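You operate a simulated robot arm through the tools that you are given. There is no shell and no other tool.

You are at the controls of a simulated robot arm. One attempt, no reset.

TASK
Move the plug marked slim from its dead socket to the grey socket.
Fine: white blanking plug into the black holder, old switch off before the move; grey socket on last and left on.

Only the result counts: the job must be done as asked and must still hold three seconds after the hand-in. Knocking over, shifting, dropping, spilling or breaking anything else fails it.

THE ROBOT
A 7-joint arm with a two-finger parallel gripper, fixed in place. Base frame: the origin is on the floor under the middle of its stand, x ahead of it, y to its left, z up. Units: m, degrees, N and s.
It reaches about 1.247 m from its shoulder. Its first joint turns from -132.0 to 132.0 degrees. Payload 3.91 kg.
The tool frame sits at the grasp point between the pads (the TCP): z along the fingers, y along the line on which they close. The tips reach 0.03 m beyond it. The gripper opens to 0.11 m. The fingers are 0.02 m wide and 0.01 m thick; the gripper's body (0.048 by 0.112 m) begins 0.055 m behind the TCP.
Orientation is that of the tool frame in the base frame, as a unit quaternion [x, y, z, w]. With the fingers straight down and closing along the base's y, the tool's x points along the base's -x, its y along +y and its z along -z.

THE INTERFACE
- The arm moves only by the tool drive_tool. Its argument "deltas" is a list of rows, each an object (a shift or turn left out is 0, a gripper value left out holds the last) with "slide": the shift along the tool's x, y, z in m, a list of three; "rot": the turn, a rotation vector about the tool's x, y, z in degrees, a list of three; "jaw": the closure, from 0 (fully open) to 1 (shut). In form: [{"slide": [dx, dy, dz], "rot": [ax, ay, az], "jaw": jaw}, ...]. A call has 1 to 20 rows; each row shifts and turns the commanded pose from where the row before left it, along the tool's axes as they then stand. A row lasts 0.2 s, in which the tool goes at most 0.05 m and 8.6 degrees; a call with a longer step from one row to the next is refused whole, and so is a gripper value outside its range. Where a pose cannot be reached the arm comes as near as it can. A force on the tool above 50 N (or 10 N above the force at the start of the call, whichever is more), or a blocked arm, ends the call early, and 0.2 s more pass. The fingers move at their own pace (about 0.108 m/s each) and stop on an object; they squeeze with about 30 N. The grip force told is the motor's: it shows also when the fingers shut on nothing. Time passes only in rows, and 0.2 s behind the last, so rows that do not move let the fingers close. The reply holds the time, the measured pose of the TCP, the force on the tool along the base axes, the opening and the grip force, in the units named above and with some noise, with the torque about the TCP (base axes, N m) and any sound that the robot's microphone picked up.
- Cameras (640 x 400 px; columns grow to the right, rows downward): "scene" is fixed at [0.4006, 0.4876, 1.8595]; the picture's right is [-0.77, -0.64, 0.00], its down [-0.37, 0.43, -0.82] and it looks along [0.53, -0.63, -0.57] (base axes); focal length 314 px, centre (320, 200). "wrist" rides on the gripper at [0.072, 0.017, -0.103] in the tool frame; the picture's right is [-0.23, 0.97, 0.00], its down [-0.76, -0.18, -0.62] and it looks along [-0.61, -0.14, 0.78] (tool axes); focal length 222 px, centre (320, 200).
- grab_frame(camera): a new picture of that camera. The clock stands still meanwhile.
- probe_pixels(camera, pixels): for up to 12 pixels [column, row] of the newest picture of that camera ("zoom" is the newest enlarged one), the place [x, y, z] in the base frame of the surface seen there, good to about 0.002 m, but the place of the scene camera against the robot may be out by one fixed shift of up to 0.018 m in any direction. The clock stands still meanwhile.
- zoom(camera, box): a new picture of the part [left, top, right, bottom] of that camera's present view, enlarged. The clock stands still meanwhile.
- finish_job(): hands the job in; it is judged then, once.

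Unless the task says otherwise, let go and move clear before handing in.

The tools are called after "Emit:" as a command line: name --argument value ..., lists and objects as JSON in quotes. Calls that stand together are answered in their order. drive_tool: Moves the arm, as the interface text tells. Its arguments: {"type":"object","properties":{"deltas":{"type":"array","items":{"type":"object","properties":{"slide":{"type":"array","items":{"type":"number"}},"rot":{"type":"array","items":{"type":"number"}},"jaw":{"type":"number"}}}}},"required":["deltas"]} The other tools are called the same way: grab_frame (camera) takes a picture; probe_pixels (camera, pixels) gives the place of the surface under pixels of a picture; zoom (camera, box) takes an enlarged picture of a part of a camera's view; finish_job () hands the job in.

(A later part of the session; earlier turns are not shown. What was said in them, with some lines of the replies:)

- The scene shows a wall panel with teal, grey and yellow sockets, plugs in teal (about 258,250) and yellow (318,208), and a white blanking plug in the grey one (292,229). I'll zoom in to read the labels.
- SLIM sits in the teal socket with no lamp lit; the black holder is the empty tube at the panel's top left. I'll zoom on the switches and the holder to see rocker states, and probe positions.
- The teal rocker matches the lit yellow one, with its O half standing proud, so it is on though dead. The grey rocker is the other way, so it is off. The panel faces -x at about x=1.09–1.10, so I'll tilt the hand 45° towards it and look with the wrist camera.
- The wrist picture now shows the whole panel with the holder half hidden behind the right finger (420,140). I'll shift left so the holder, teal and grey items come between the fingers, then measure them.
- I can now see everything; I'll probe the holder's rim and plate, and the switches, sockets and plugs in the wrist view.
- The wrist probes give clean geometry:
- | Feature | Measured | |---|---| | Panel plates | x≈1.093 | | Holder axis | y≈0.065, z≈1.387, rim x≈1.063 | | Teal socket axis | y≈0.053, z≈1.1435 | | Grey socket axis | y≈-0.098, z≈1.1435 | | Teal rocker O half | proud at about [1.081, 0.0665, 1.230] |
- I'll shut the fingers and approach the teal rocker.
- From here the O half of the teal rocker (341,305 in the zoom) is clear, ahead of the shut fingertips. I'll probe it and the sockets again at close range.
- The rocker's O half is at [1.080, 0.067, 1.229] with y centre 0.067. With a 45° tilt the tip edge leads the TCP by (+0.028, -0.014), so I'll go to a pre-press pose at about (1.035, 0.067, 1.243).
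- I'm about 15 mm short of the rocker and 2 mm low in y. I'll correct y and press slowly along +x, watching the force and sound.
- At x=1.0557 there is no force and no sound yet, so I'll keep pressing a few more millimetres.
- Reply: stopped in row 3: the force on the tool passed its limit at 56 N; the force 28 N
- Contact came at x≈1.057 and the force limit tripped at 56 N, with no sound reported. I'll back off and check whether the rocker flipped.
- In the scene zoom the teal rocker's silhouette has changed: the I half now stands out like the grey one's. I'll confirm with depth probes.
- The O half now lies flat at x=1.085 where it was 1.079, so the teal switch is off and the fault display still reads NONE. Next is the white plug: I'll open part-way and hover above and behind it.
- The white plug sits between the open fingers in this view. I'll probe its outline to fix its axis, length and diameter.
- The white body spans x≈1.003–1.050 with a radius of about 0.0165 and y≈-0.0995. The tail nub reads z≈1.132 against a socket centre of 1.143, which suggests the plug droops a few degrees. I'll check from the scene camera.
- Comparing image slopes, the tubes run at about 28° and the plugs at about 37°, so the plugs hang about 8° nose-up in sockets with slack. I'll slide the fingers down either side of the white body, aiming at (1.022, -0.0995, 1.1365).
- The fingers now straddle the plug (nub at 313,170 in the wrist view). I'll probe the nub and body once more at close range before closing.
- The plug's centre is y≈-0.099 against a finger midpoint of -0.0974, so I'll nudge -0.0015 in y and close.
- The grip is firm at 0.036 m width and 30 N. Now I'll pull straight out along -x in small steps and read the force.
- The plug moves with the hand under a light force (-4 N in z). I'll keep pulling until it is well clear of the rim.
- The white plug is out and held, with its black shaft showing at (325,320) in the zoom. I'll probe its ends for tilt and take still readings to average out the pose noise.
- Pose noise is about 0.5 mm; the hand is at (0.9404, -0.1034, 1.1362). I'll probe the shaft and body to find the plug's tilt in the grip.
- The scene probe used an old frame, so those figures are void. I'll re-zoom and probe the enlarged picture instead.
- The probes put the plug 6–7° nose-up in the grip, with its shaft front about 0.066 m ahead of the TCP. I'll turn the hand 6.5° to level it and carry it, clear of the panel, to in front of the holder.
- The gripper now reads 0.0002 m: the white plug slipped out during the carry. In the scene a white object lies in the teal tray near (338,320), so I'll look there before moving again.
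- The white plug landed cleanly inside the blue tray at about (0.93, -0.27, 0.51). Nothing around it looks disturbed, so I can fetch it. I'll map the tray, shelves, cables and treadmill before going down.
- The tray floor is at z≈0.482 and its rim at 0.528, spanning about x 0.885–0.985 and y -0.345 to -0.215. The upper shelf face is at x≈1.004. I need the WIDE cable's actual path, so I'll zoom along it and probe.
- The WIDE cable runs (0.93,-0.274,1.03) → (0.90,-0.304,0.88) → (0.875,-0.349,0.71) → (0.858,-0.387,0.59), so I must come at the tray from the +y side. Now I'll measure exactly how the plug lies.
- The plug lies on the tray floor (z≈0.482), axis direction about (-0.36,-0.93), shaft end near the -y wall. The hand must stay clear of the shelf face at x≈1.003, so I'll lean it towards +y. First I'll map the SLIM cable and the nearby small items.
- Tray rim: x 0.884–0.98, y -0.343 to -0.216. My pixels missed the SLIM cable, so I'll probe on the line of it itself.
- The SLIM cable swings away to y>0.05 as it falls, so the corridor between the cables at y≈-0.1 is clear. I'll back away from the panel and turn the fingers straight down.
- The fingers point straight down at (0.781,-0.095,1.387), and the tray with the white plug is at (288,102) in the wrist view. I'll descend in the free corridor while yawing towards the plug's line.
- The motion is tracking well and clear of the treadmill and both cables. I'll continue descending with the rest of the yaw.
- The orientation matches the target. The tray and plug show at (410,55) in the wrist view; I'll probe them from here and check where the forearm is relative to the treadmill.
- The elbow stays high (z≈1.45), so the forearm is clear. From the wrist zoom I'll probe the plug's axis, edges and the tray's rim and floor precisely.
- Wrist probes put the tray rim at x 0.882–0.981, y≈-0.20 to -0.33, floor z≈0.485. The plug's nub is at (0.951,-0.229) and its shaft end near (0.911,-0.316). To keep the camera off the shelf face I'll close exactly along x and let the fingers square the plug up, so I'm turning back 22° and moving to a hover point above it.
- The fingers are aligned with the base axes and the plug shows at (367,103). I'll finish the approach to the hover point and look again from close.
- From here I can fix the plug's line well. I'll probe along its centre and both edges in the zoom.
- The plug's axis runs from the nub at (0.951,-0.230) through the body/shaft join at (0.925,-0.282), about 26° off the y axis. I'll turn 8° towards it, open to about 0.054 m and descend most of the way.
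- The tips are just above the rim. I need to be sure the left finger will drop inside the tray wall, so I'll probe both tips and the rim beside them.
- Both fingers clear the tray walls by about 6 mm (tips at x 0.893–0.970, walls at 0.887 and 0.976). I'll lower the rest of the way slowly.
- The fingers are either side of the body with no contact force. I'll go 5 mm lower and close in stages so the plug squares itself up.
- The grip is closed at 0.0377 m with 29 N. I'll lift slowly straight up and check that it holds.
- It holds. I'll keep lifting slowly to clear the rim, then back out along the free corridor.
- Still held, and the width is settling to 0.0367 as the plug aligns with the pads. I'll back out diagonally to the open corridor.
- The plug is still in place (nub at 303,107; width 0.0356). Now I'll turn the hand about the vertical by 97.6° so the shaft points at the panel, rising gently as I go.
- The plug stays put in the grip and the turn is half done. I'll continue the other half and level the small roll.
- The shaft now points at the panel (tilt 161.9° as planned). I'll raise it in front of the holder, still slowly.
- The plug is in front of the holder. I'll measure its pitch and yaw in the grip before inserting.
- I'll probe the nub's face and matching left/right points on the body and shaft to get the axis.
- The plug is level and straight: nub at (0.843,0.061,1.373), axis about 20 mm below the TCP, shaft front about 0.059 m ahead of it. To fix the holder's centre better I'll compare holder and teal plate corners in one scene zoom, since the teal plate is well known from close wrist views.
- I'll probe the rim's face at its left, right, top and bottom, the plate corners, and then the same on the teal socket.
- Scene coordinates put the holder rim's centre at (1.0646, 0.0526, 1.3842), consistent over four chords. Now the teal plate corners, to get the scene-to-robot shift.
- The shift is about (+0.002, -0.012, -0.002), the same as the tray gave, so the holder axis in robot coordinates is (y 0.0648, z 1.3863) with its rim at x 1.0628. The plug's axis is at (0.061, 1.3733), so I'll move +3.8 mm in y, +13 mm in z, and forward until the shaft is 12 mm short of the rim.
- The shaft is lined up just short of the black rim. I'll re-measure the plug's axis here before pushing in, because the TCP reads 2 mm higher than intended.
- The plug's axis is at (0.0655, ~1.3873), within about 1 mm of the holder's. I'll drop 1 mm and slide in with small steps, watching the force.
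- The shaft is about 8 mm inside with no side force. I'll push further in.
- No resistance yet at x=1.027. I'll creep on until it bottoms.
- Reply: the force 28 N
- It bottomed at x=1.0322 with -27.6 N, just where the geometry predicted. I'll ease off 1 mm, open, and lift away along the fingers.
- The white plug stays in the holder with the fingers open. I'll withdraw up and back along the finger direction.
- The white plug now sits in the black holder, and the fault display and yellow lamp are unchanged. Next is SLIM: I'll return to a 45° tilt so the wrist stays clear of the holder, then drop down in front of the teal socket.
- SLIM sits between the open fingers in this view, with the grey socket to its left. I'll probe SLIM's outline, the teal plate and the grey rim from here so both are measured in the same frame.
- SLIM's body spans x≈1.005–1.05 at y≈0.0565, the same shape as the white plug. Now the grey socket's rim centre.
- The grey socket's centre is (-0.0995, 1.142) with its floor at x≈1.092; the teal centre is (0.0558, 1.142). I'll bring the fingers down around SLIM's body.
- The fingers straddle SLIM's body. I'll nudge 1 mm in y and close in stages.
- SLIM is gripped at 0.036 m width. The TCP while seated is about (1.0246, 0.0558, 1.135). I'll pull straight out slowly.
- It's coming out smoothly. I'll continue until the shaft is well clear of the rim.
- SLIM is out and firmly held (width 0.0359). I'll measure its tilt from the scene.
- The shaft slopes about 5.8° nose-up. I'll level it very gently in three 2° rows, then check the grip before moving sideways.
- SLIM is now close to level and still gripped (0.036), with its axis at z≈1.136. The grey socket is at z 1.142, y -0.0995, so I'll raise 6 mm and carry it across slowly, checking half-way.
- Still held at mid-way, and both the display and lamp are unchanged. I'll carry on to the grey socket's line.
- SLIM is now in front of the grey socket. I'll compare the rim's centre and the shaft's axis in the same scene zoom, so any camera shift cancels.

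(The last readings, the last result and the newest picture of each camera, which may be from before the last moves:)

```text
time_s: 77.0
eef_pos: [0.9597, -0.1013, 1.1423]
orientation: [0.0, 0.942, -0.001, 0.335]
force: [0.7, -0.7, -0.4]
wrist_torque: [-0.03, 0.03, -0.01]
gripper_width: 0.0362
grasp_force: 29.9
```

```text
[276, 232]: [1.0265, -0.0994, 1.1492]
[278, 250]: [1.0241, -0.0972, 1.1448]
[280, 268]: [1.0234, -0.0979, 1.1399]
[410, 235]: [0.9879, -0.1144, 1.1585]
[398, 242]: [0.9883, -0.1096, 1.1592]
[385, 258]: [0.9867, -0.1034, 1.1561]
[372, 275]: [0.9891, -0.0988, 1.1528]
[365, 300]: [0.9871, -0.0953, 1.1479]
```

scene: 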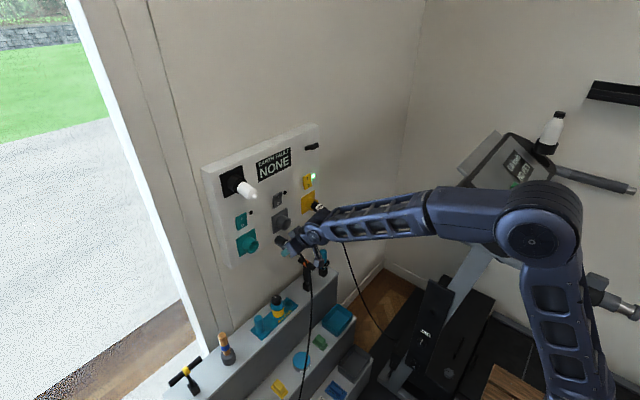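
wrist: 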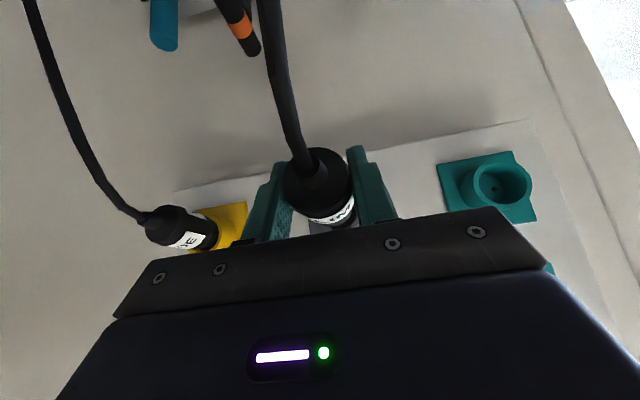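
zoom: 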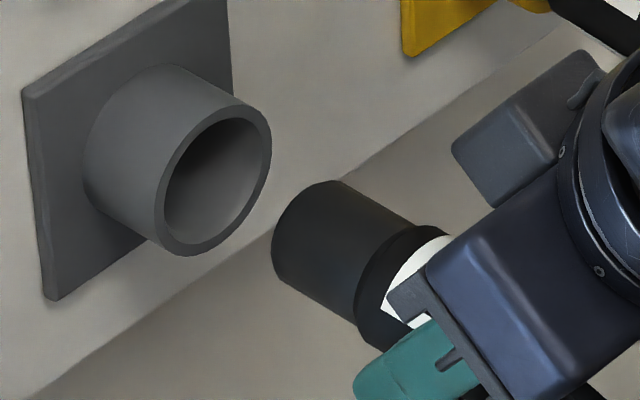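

In scene coordinates the rim's centre is (-0.1128, 1.1395) and the shaft's axis (-0.1128, 1.140), so they agree to half a millimetre. I'll advance to just short of the rim, then insert in small steps.

Emit:
drive_tool --deltas '[{"slide": [-0.0039, 0, 0.0032]}, {"slide": [-0.0062, 0, 0.0051]}, {"slide": [-0.0062, 0, 0.0051]}, {"slide": [-0.0062, 0, 0.0051]}, {"slide": [-0.0031, 0, 0.0025]}, {}]'

Emit:
zoom --camera "scene" --box '[265, 200, 315, 240]'

Emit:
drive_tool --deltas '[{}]'

```text
time_s: 78.4
eef_pos: [0.9932, -0.1009, 1.1422]
orientation: [0.0, 0.942, -0.001, 0.336]
force: [-0.5, 0.1, -1.2]
wrist_torque: [0.0, 0.02, -0.01]
gripper_width: 0.0361
grasp_force: 30.2
```

```text
10.00 times, centred on (290, 220) of scene
```

zoom: 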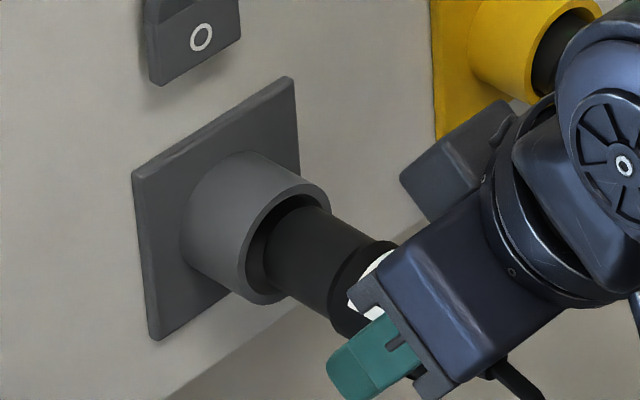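

```text
time_s: 78.8
eef_pos: [0.9938, -0.1023, 1.1412]
orientation: [0.0, 0.942, -0.001, 0.336]
force: [0.2, 0.6, -0.7]
wrist_torque: [-0.03, 0.03, 0.02]
gripper_width: 0.0362
grasp_force: 29.9
```

The shaft is at the rim and looks centred. There is about 1 mm of y drift, so I'll correct +0.8 mm and insert in 3 mm steps.

Emit:
drive_tool --deltas '[{"slide": [-0.00155, 0.0008, 0.00126]}, {"slide": [-0.0023, 0, 0.0019]}, {"slide": [-0.0023, 0, 0.0019]}, {"slide": [-0.0023, 0, 0.0019]}, {"slide": [-0.0023, 0, 0.0019]}, {}]'

Emit:
zoom --camera "scene" --box '[265, 200, 315, 240]'

```text
time_s: 80.2
eef_pos: [1.0088, -0.0998, 1.1425]
orientation: [0.0, 0.942, 0.0, 0.335]
force: [0.2, -0.1, -1.1]
wrist_torque: [-0.01, 0.02, 0.05]
gripper_width: 0.0361
grasp_force: 30.1
```

```text
10.00 times, centred on (290, 220) of scene
```

zoom: 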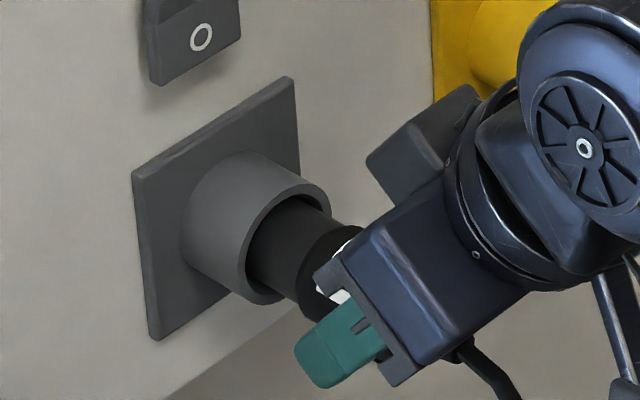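

It is about 12 mm in with no contact force. I'll continue.

Emit:
drive_tool --deltas '[{"slide": [-0.0023, 0, 0.0019]}, {"slide": [-0.0023, 0, 0.0019]}, {"slide": [-0.0023, 0, 0.0019]}, {"slide": [-0.0016, 0, 0.0013]}, {}]'

Emit:
drive_tool --deltas '[{"slide": [-0.0011, 0, 0.0009]}, {"slide": [-0.0011, 0, 0.0009]}, {}]'

```text
time_s: 81.4
eef_pos: [1.0184, -0.1003, 1.1425]
orientation: [-0.001, 0.942, -0.001, 0.335]
force: [-0.1, 1.0, -3.1]
wrist_torque: [-0.04, 0.19, 0.07]
gripper_width: 0.0361
grasp_force: 30.1
```

```text
time_s: 82.2
eef_pos: [1.0217, -0.1, 1.142]
orientation: [0.0, 0.942, 0.0, 0.335]
force: [-0.1, 0.8, -0.3]
wrist_torque: [0.0, 0.03, 0.01]
gripper_width: 0.0362
grasp_force: 30.0
```

I'm at x=1.0217 with no axial force yet, so I'll creep on to the bottom.

Emit:
drive_tool --deltas '[{"slide": [-0.0008, 0, 0.00063]}, {"slide": [-0.0008, 0, 0.00063]}, {"slide": [-0.0008, 0, 0.00063]}, {}]'

Emit:
drive_tool --deltas '[{"slide": [-0.0008, 0, 0.00063]}, {"slide": [-0.0008, 0, 0.00063]}, {}]'

```text
time_s: 83.2
eef_pos: [1.0229, -0.0995, 1.1422]
orientation: [0.0, 0.942, -0.001, 0.335]
force: [1.0, 0.8, 0.3]
wrist_torque: [0.03, 0.02, -0.01]
gripper_width: 0.0361
grasp_force: 30.3
```

```text
time_s: 84.0
eef_pos: [1.0263, -0.0991, 1.1424]
orientation: [0.001, 0.942, -0.001, 0.335]
force: [-7.2, -1.0, -1.4]
wrist_torque: [0.01, 0.2, -0.13]
gripper_width: 0.0363
grasp_force: 30.0
```

It has just touched bottom (-7 N at x≈1.026). One more small push will seat it firmly.

Emit:
drive_tool --deltas '[{"slide": [-0.0006, 0, 0.0005]}, {}]'

Emit:
zoom --camera "scene" --box '[265, 200, 315, 240]'

Emit:
grab_frame --camera "wrist"

```text
time_s: 84.6
eef_pos: [1.0264, -0.1, 1.1412]
orientation: [0.0, 0.942, -0.001, 0.335]
force: [-23.1, -3.0, -4.9]
wrist_torque: [-0.04, 0.62, -0.09]
gripper_width: 0.036
grasp_force: 30.0
```

```text
10.00 times, centred on (290, 220) of scene
```

zoom: 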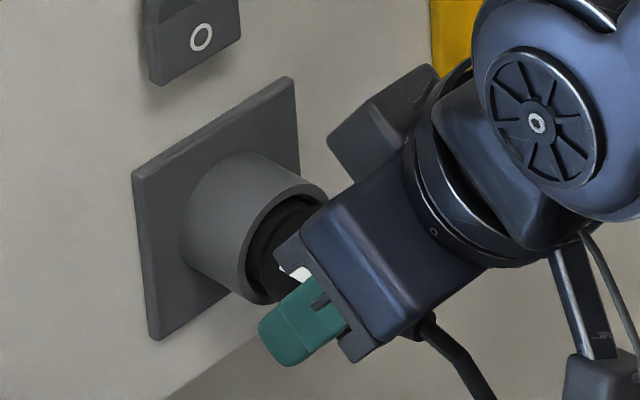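

```text
taken
```

wrist: 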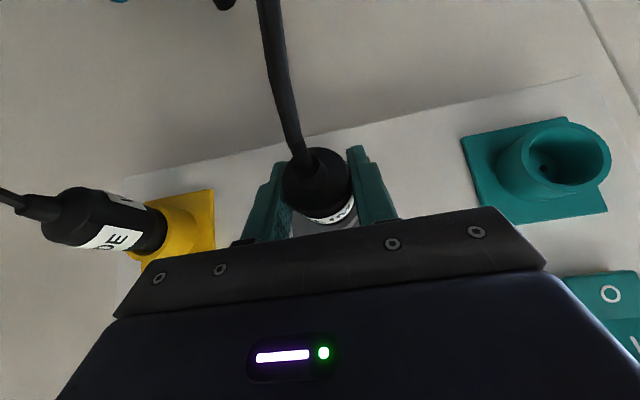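

SLIM is seated in the grey socket with -23 N. I'll ease off, open the fingers and withdraw along their own line.

Emit:
drive_tool --deltas '[{"slide": [0.0008, 0, -0.0006]}, {}, {"jaw": 0.6}, {"jaw": 0.5}, {"jaw": 0.35}, {}]'

Emit:
drive_tool --deltas '[{"slide": [0, 0, -0.01]}, {"slide": [0, 0, -0.02]}, {"slide": [0, 0, -0.035]}, {"slide": [0, 0, -0.04]}, {"slide": [0, 0, -0.04]}, {}]'

Emit:
grab_frame --camera "wrist"

Emit:
zoom --camera "scene" --box '[210, 140, 340, 270]'

```text
time_s: 86.0
eef_pos: [1.0259, -0.0987, 1.1422]
orientation: [0.0, 0.942, -0.001, 0.336]
force: [0.8, -0.5, 0.1]
wrist_torque: [0.0, 0.02, -0.01]
gripper_width: 0.0715
grasp_force: 0.0
```

```text
time_s: 87.4
eef_pos: [0.935, -0.1032, 1.2542]
orientation: [0.0, 0.942, -0.001, 0.335]
force: [0.2, 1.1, -1.3]
wrist_torque: [-0.01, -0.03, -0.02]
gripper_width: 0.0717
grasp_force: 0.0
```

```text
taken
```

wrist: 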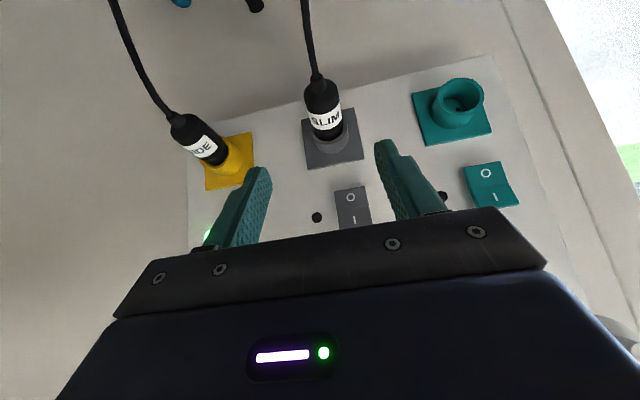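

```text
3.08 times, centred on (275, 205) of scene
```

zoom: 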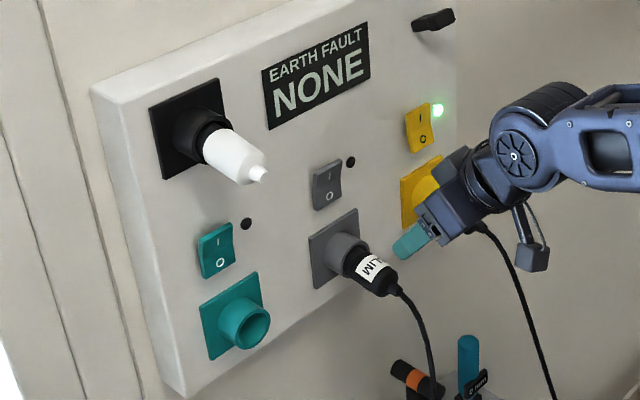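

SLIM now hangs in the grey socket, the white plug is in the holder, and the teal socket is empty and off. Last comes the grey switch: I'll locate its I half from here.

Emit:
zoom --camera "wrist" --box '[300, 170, 410, 240]'

Emit:
probe_pixels --camera "wrist" --pixels '[[336, 191], [365, 187], [350, 197], [353, 212], [340, 220], [369, 215], [354, 220], [356, 226], [317, 217]]'

```text
5.71 times, centred on (355, 205) of wrist
```

zoom: 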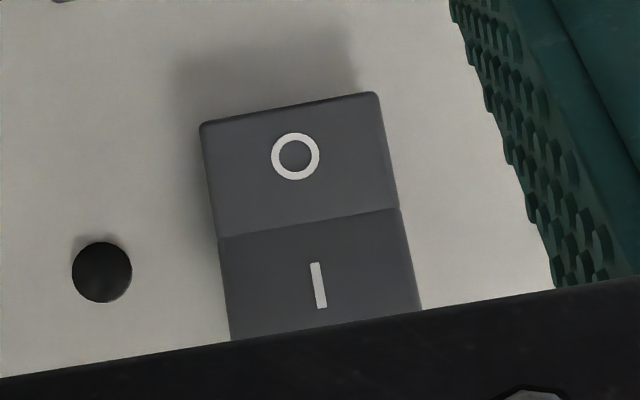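

```text
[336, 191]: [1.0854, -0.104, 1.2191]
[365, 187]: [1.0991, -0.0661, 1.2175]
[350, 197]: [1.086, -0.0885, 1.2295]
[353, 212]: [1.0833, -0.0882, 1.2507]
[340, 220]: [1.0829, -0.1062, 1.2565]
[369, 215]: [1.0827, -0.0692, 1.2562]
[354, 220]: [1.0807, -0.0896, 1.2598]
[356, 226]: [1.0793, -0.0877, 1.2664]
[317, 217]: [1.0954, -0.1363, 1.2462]
```

The I half stands proud at about [1.079, -0.0877, 1.266]. I'll shut the fingers and go to a pre-press pose at (1.035, -0.0877, 1.282), where the tip edge will meet z≈1.265.

Emit:
drive_tool --deltas '[{"slide": [0, 0.005, 0], "jaw": 1.0}, {"slide": [0, 0.005, 0]}, {"slide": [-0.0238, 0.0055, 0.0104]}, {"slide": [-0.0238, 0, 0.0104]}, {"slide": [-0.0238, 0, 0.0104]}, {"slide": [-0.0237, 0, 0.0105]}, {}, {}]'

Emit:
grab_frame --camera "wrist"

Emit:
zoom --camera "scene" --box '[255, 175, 325, 225]'

```text
time_s: 89.2
eef_pos: [1.033, -0.0858, 1.2826]
orientation: [0.001, 0.942, -0.001, 0.335]
force: [-0.8, -0.1, -0.5]
wrist_torque: [0.0, -0.03, -0.02]
gripper_width: 0.0
grasp_force: 30.2
```

```text
taken
```

wrist: 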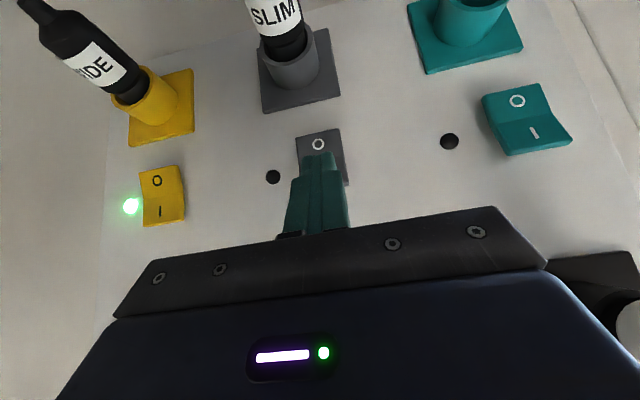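

```text
8.00 times, centred on (290, 200) of scene
```

zoom: 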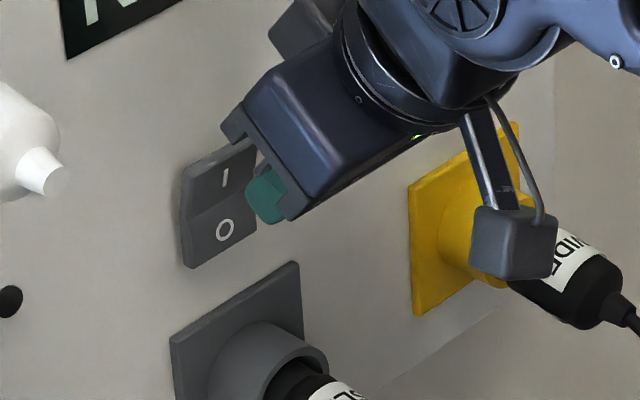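

I'm about 20 mm short of the I half, and 2 mm off in y. I'll correct and press in slowly.

Emit:
drive_tool --deltas '[{"slide": [-0.0031, -0.0018, 0.0025]}, {"slide": [-0.0031, 0, 0.0025]}, {"slide": [-0.0031, 0, 0.0025]}, {"slide": [-0.0023, 0, 0.0019]}, {"slide": [-0.00155, 0, 0.00126]}, {"slide": [-0.00155, 0, 0.00126]}, {"slide": [-0.00155, 0, 0.00126]}, {}]'

Emit:
grab_frame --camera "wrist"

```text
time_s: 91.0
eef_pos: [1.0549, -0.0865, 1.283]
orientation: [0.001, 0.942, -0.001, 0.336]
force: [-1.0, 0.0, -0.4]
wrist_torque: [0.01, -0.02, -0.01]
gripper_width: 0.0
grasp_force: 30.4
```

```text
taken
```

wrist: 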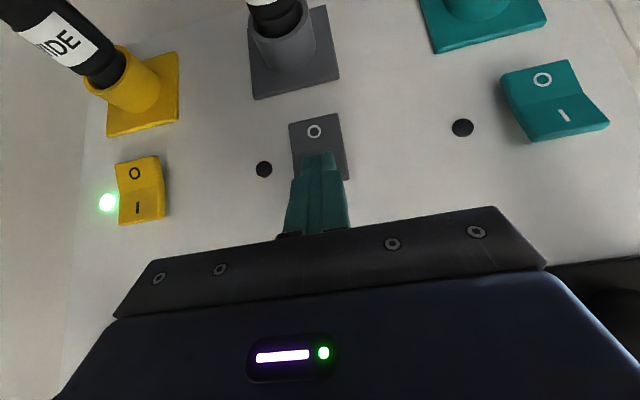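

The lamp is still dark at x=1.0549 with no force, so I'll press further in 1 mm rows.

Emit:
drive_tool --deltas '[{"slide": [-0.0009, 0, 0.00076]}, {"slide": [-0.0009, 0, 0.00076]}, {}]'

Emit:
grab_frame --camera "wrist"

```text
time_s: 91.8
eef_pos: [1.0578, -0.086, 1.2825]
orientation: [0.001, 0.942, -0.001, 0.335]
force: [0.0, -0.3, 0.3]
wrist_torque: [0.03, -0.03, 0.0]
gripper_width: 0.0
grasp_force: 29.9
```

```text
taken
```

wrist: 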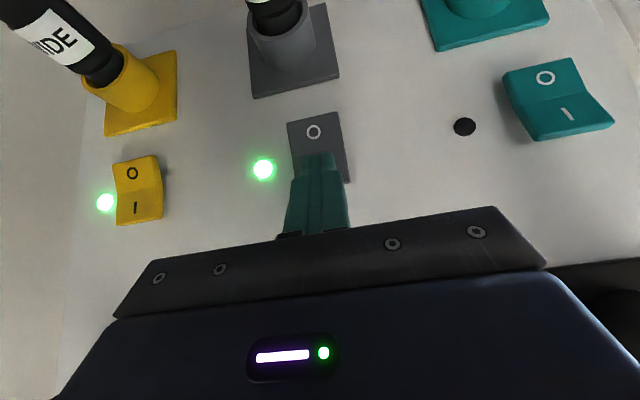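

The grey lamp (263,168) has come on. I'll back straight off the rocker and check everything.

Emit:
drive_tool --deltas '[{"slide": [0.0078, 0, -0.0063]}, {"slide": [0.0155, 0, -0.0126]}, {"slide": [0.02, 0, -0.025]}, {"slide": [0.02, 0, -0.03]}, {"slide": [0.02, 0, -0.035]}, {"slide": [0.02, 0, -0.035]}, {"slide": [0.02, 0, -0.035]}, {"slide": [0.02, 0, -0.035]}, {}]'

Emit:
grab_frame --camera "wrist"

Emit:
grab_frame --camera "scene"

Emit:
zoom --camera "scene" --box '[200, 120, 340, 270]'

Emit:
zoom --camera "scene" --box '[160, 230, 400, 400]'

```text
time_s: 93.8
eef_pos: [0.8131, -0.0834, 1.3583]
orientation: [0.0, 0.942, -0.001, 0.336]
force: [0.4, -0.2, -1.2]
wrist_torque: [0.0, 0.0, -0.01]
gripper_width: 0.0
grasp_force: 29.7
```

```text
taken
```

wrist: 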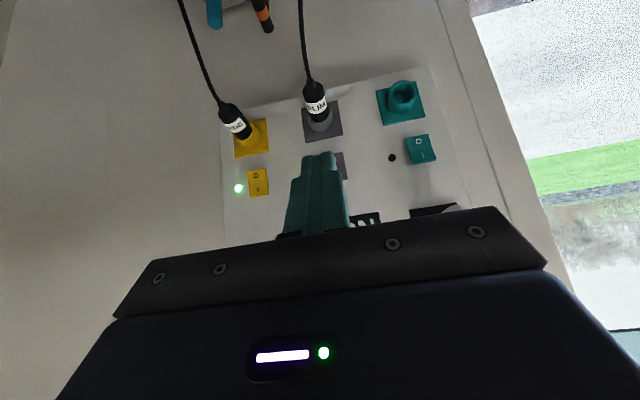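

```text
taken
```

scene: 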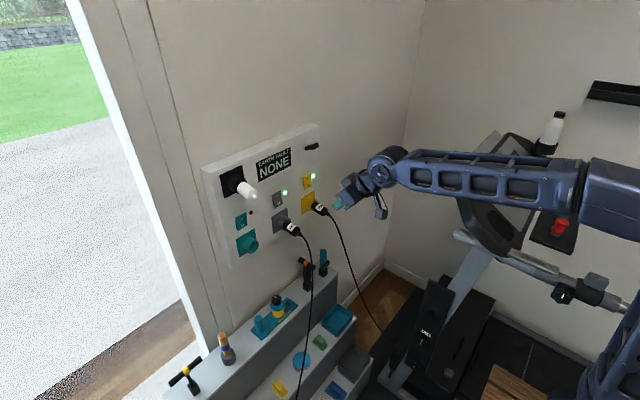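

```text
2.67 times, centred on (270, 195) of scene
```

zoom: 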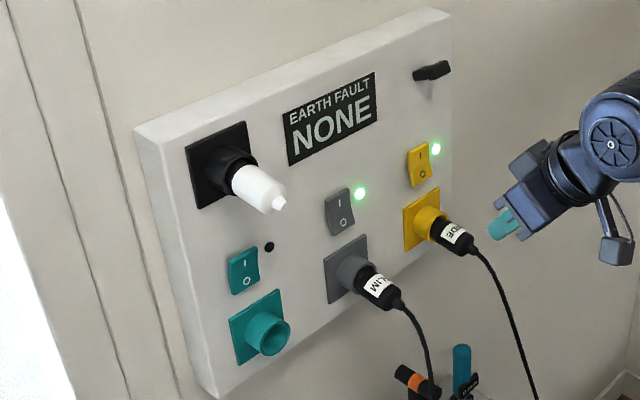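

```text
2.35 times, centred on (280, 315) of scene
```

zoom: 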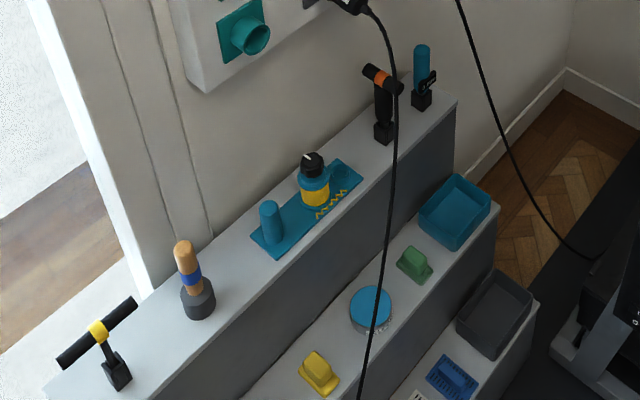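

Both lamps (grey and yellow) are lit, the display reads NONE, SLIM is in grey, the white plug is in the holder, and the shelf items and tray are where they were. I'll wait a few seconds to confirm nothing creeps.

Emit:
drive_tool --deltas '[{}, {}, {}, {}, {}, {}, {}, {}, {}, {}, {}, {}, {}, {}, {}, {}, {}]'

Emit:
zoom --camera "scene" --box '[215, 150, 325, 260]'

Emit:
zoom --camera "scene" --box '[318, 300, 358, 340]'

```text
time_s: 97.4
eef_pos: [0.8136, -0.0846, 1.3593]
orientation: [0.0, 0.942, -0.001, 0.336]
force: [-0.4, 0.1, 0.6]
wrist_torque: [0.05, 0.01, 0.04]
gripper_width: 0.0
grasp_force: 29.9
```

```text
3.64 times, centred on (270, 205) of scene
```

zoom: 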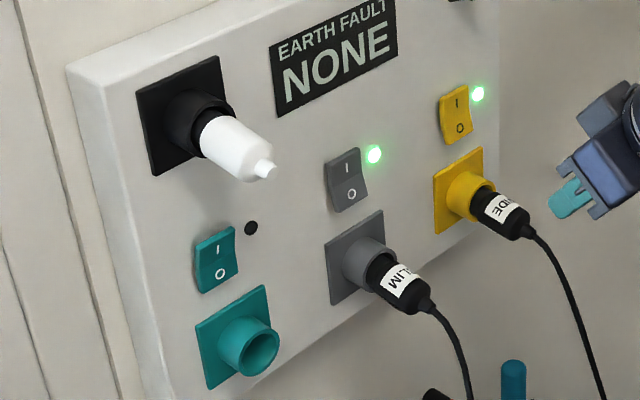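

```text
10.00 times, centred on (338, 320) of scene
```

zoom: 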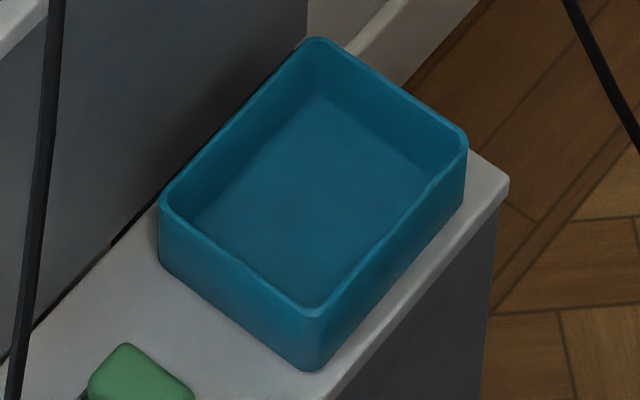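

After more than three seconds nothing has moved. The grey lamp is lit at (373,154), SLIM is in grey, the white plug is in the black holder and teal is off. The tray's corners are at the same pixels as before, and the hand is clear and empty, so I'm handing the job in.

Emit:
finish_job

```text
The job is handed in.
```

The SLIM plug is now in the grey socket, which is switched on with its lamp lit. I've handed the job in, and the reply didn't say whether it passed.

- **Order:** I turned the teal switch off first, then moved the white plug, then SLIM, and turned the grey switch on last.
- **White plug:** it is in the black holder, but I dropped it once on the way. It slipped out of the gripper and fell into the blue tray on the shelf. I picked it out of the tray and put it in the holder, and in the pictures the tray and nearby items had not moved.
- **Final check:** I waited more than three seconds before handing in, and nothing shifted. The fault display still read NONE, the WIDE plug was still in the yellow socket with its lamp lit, and the hand was empty and clear.
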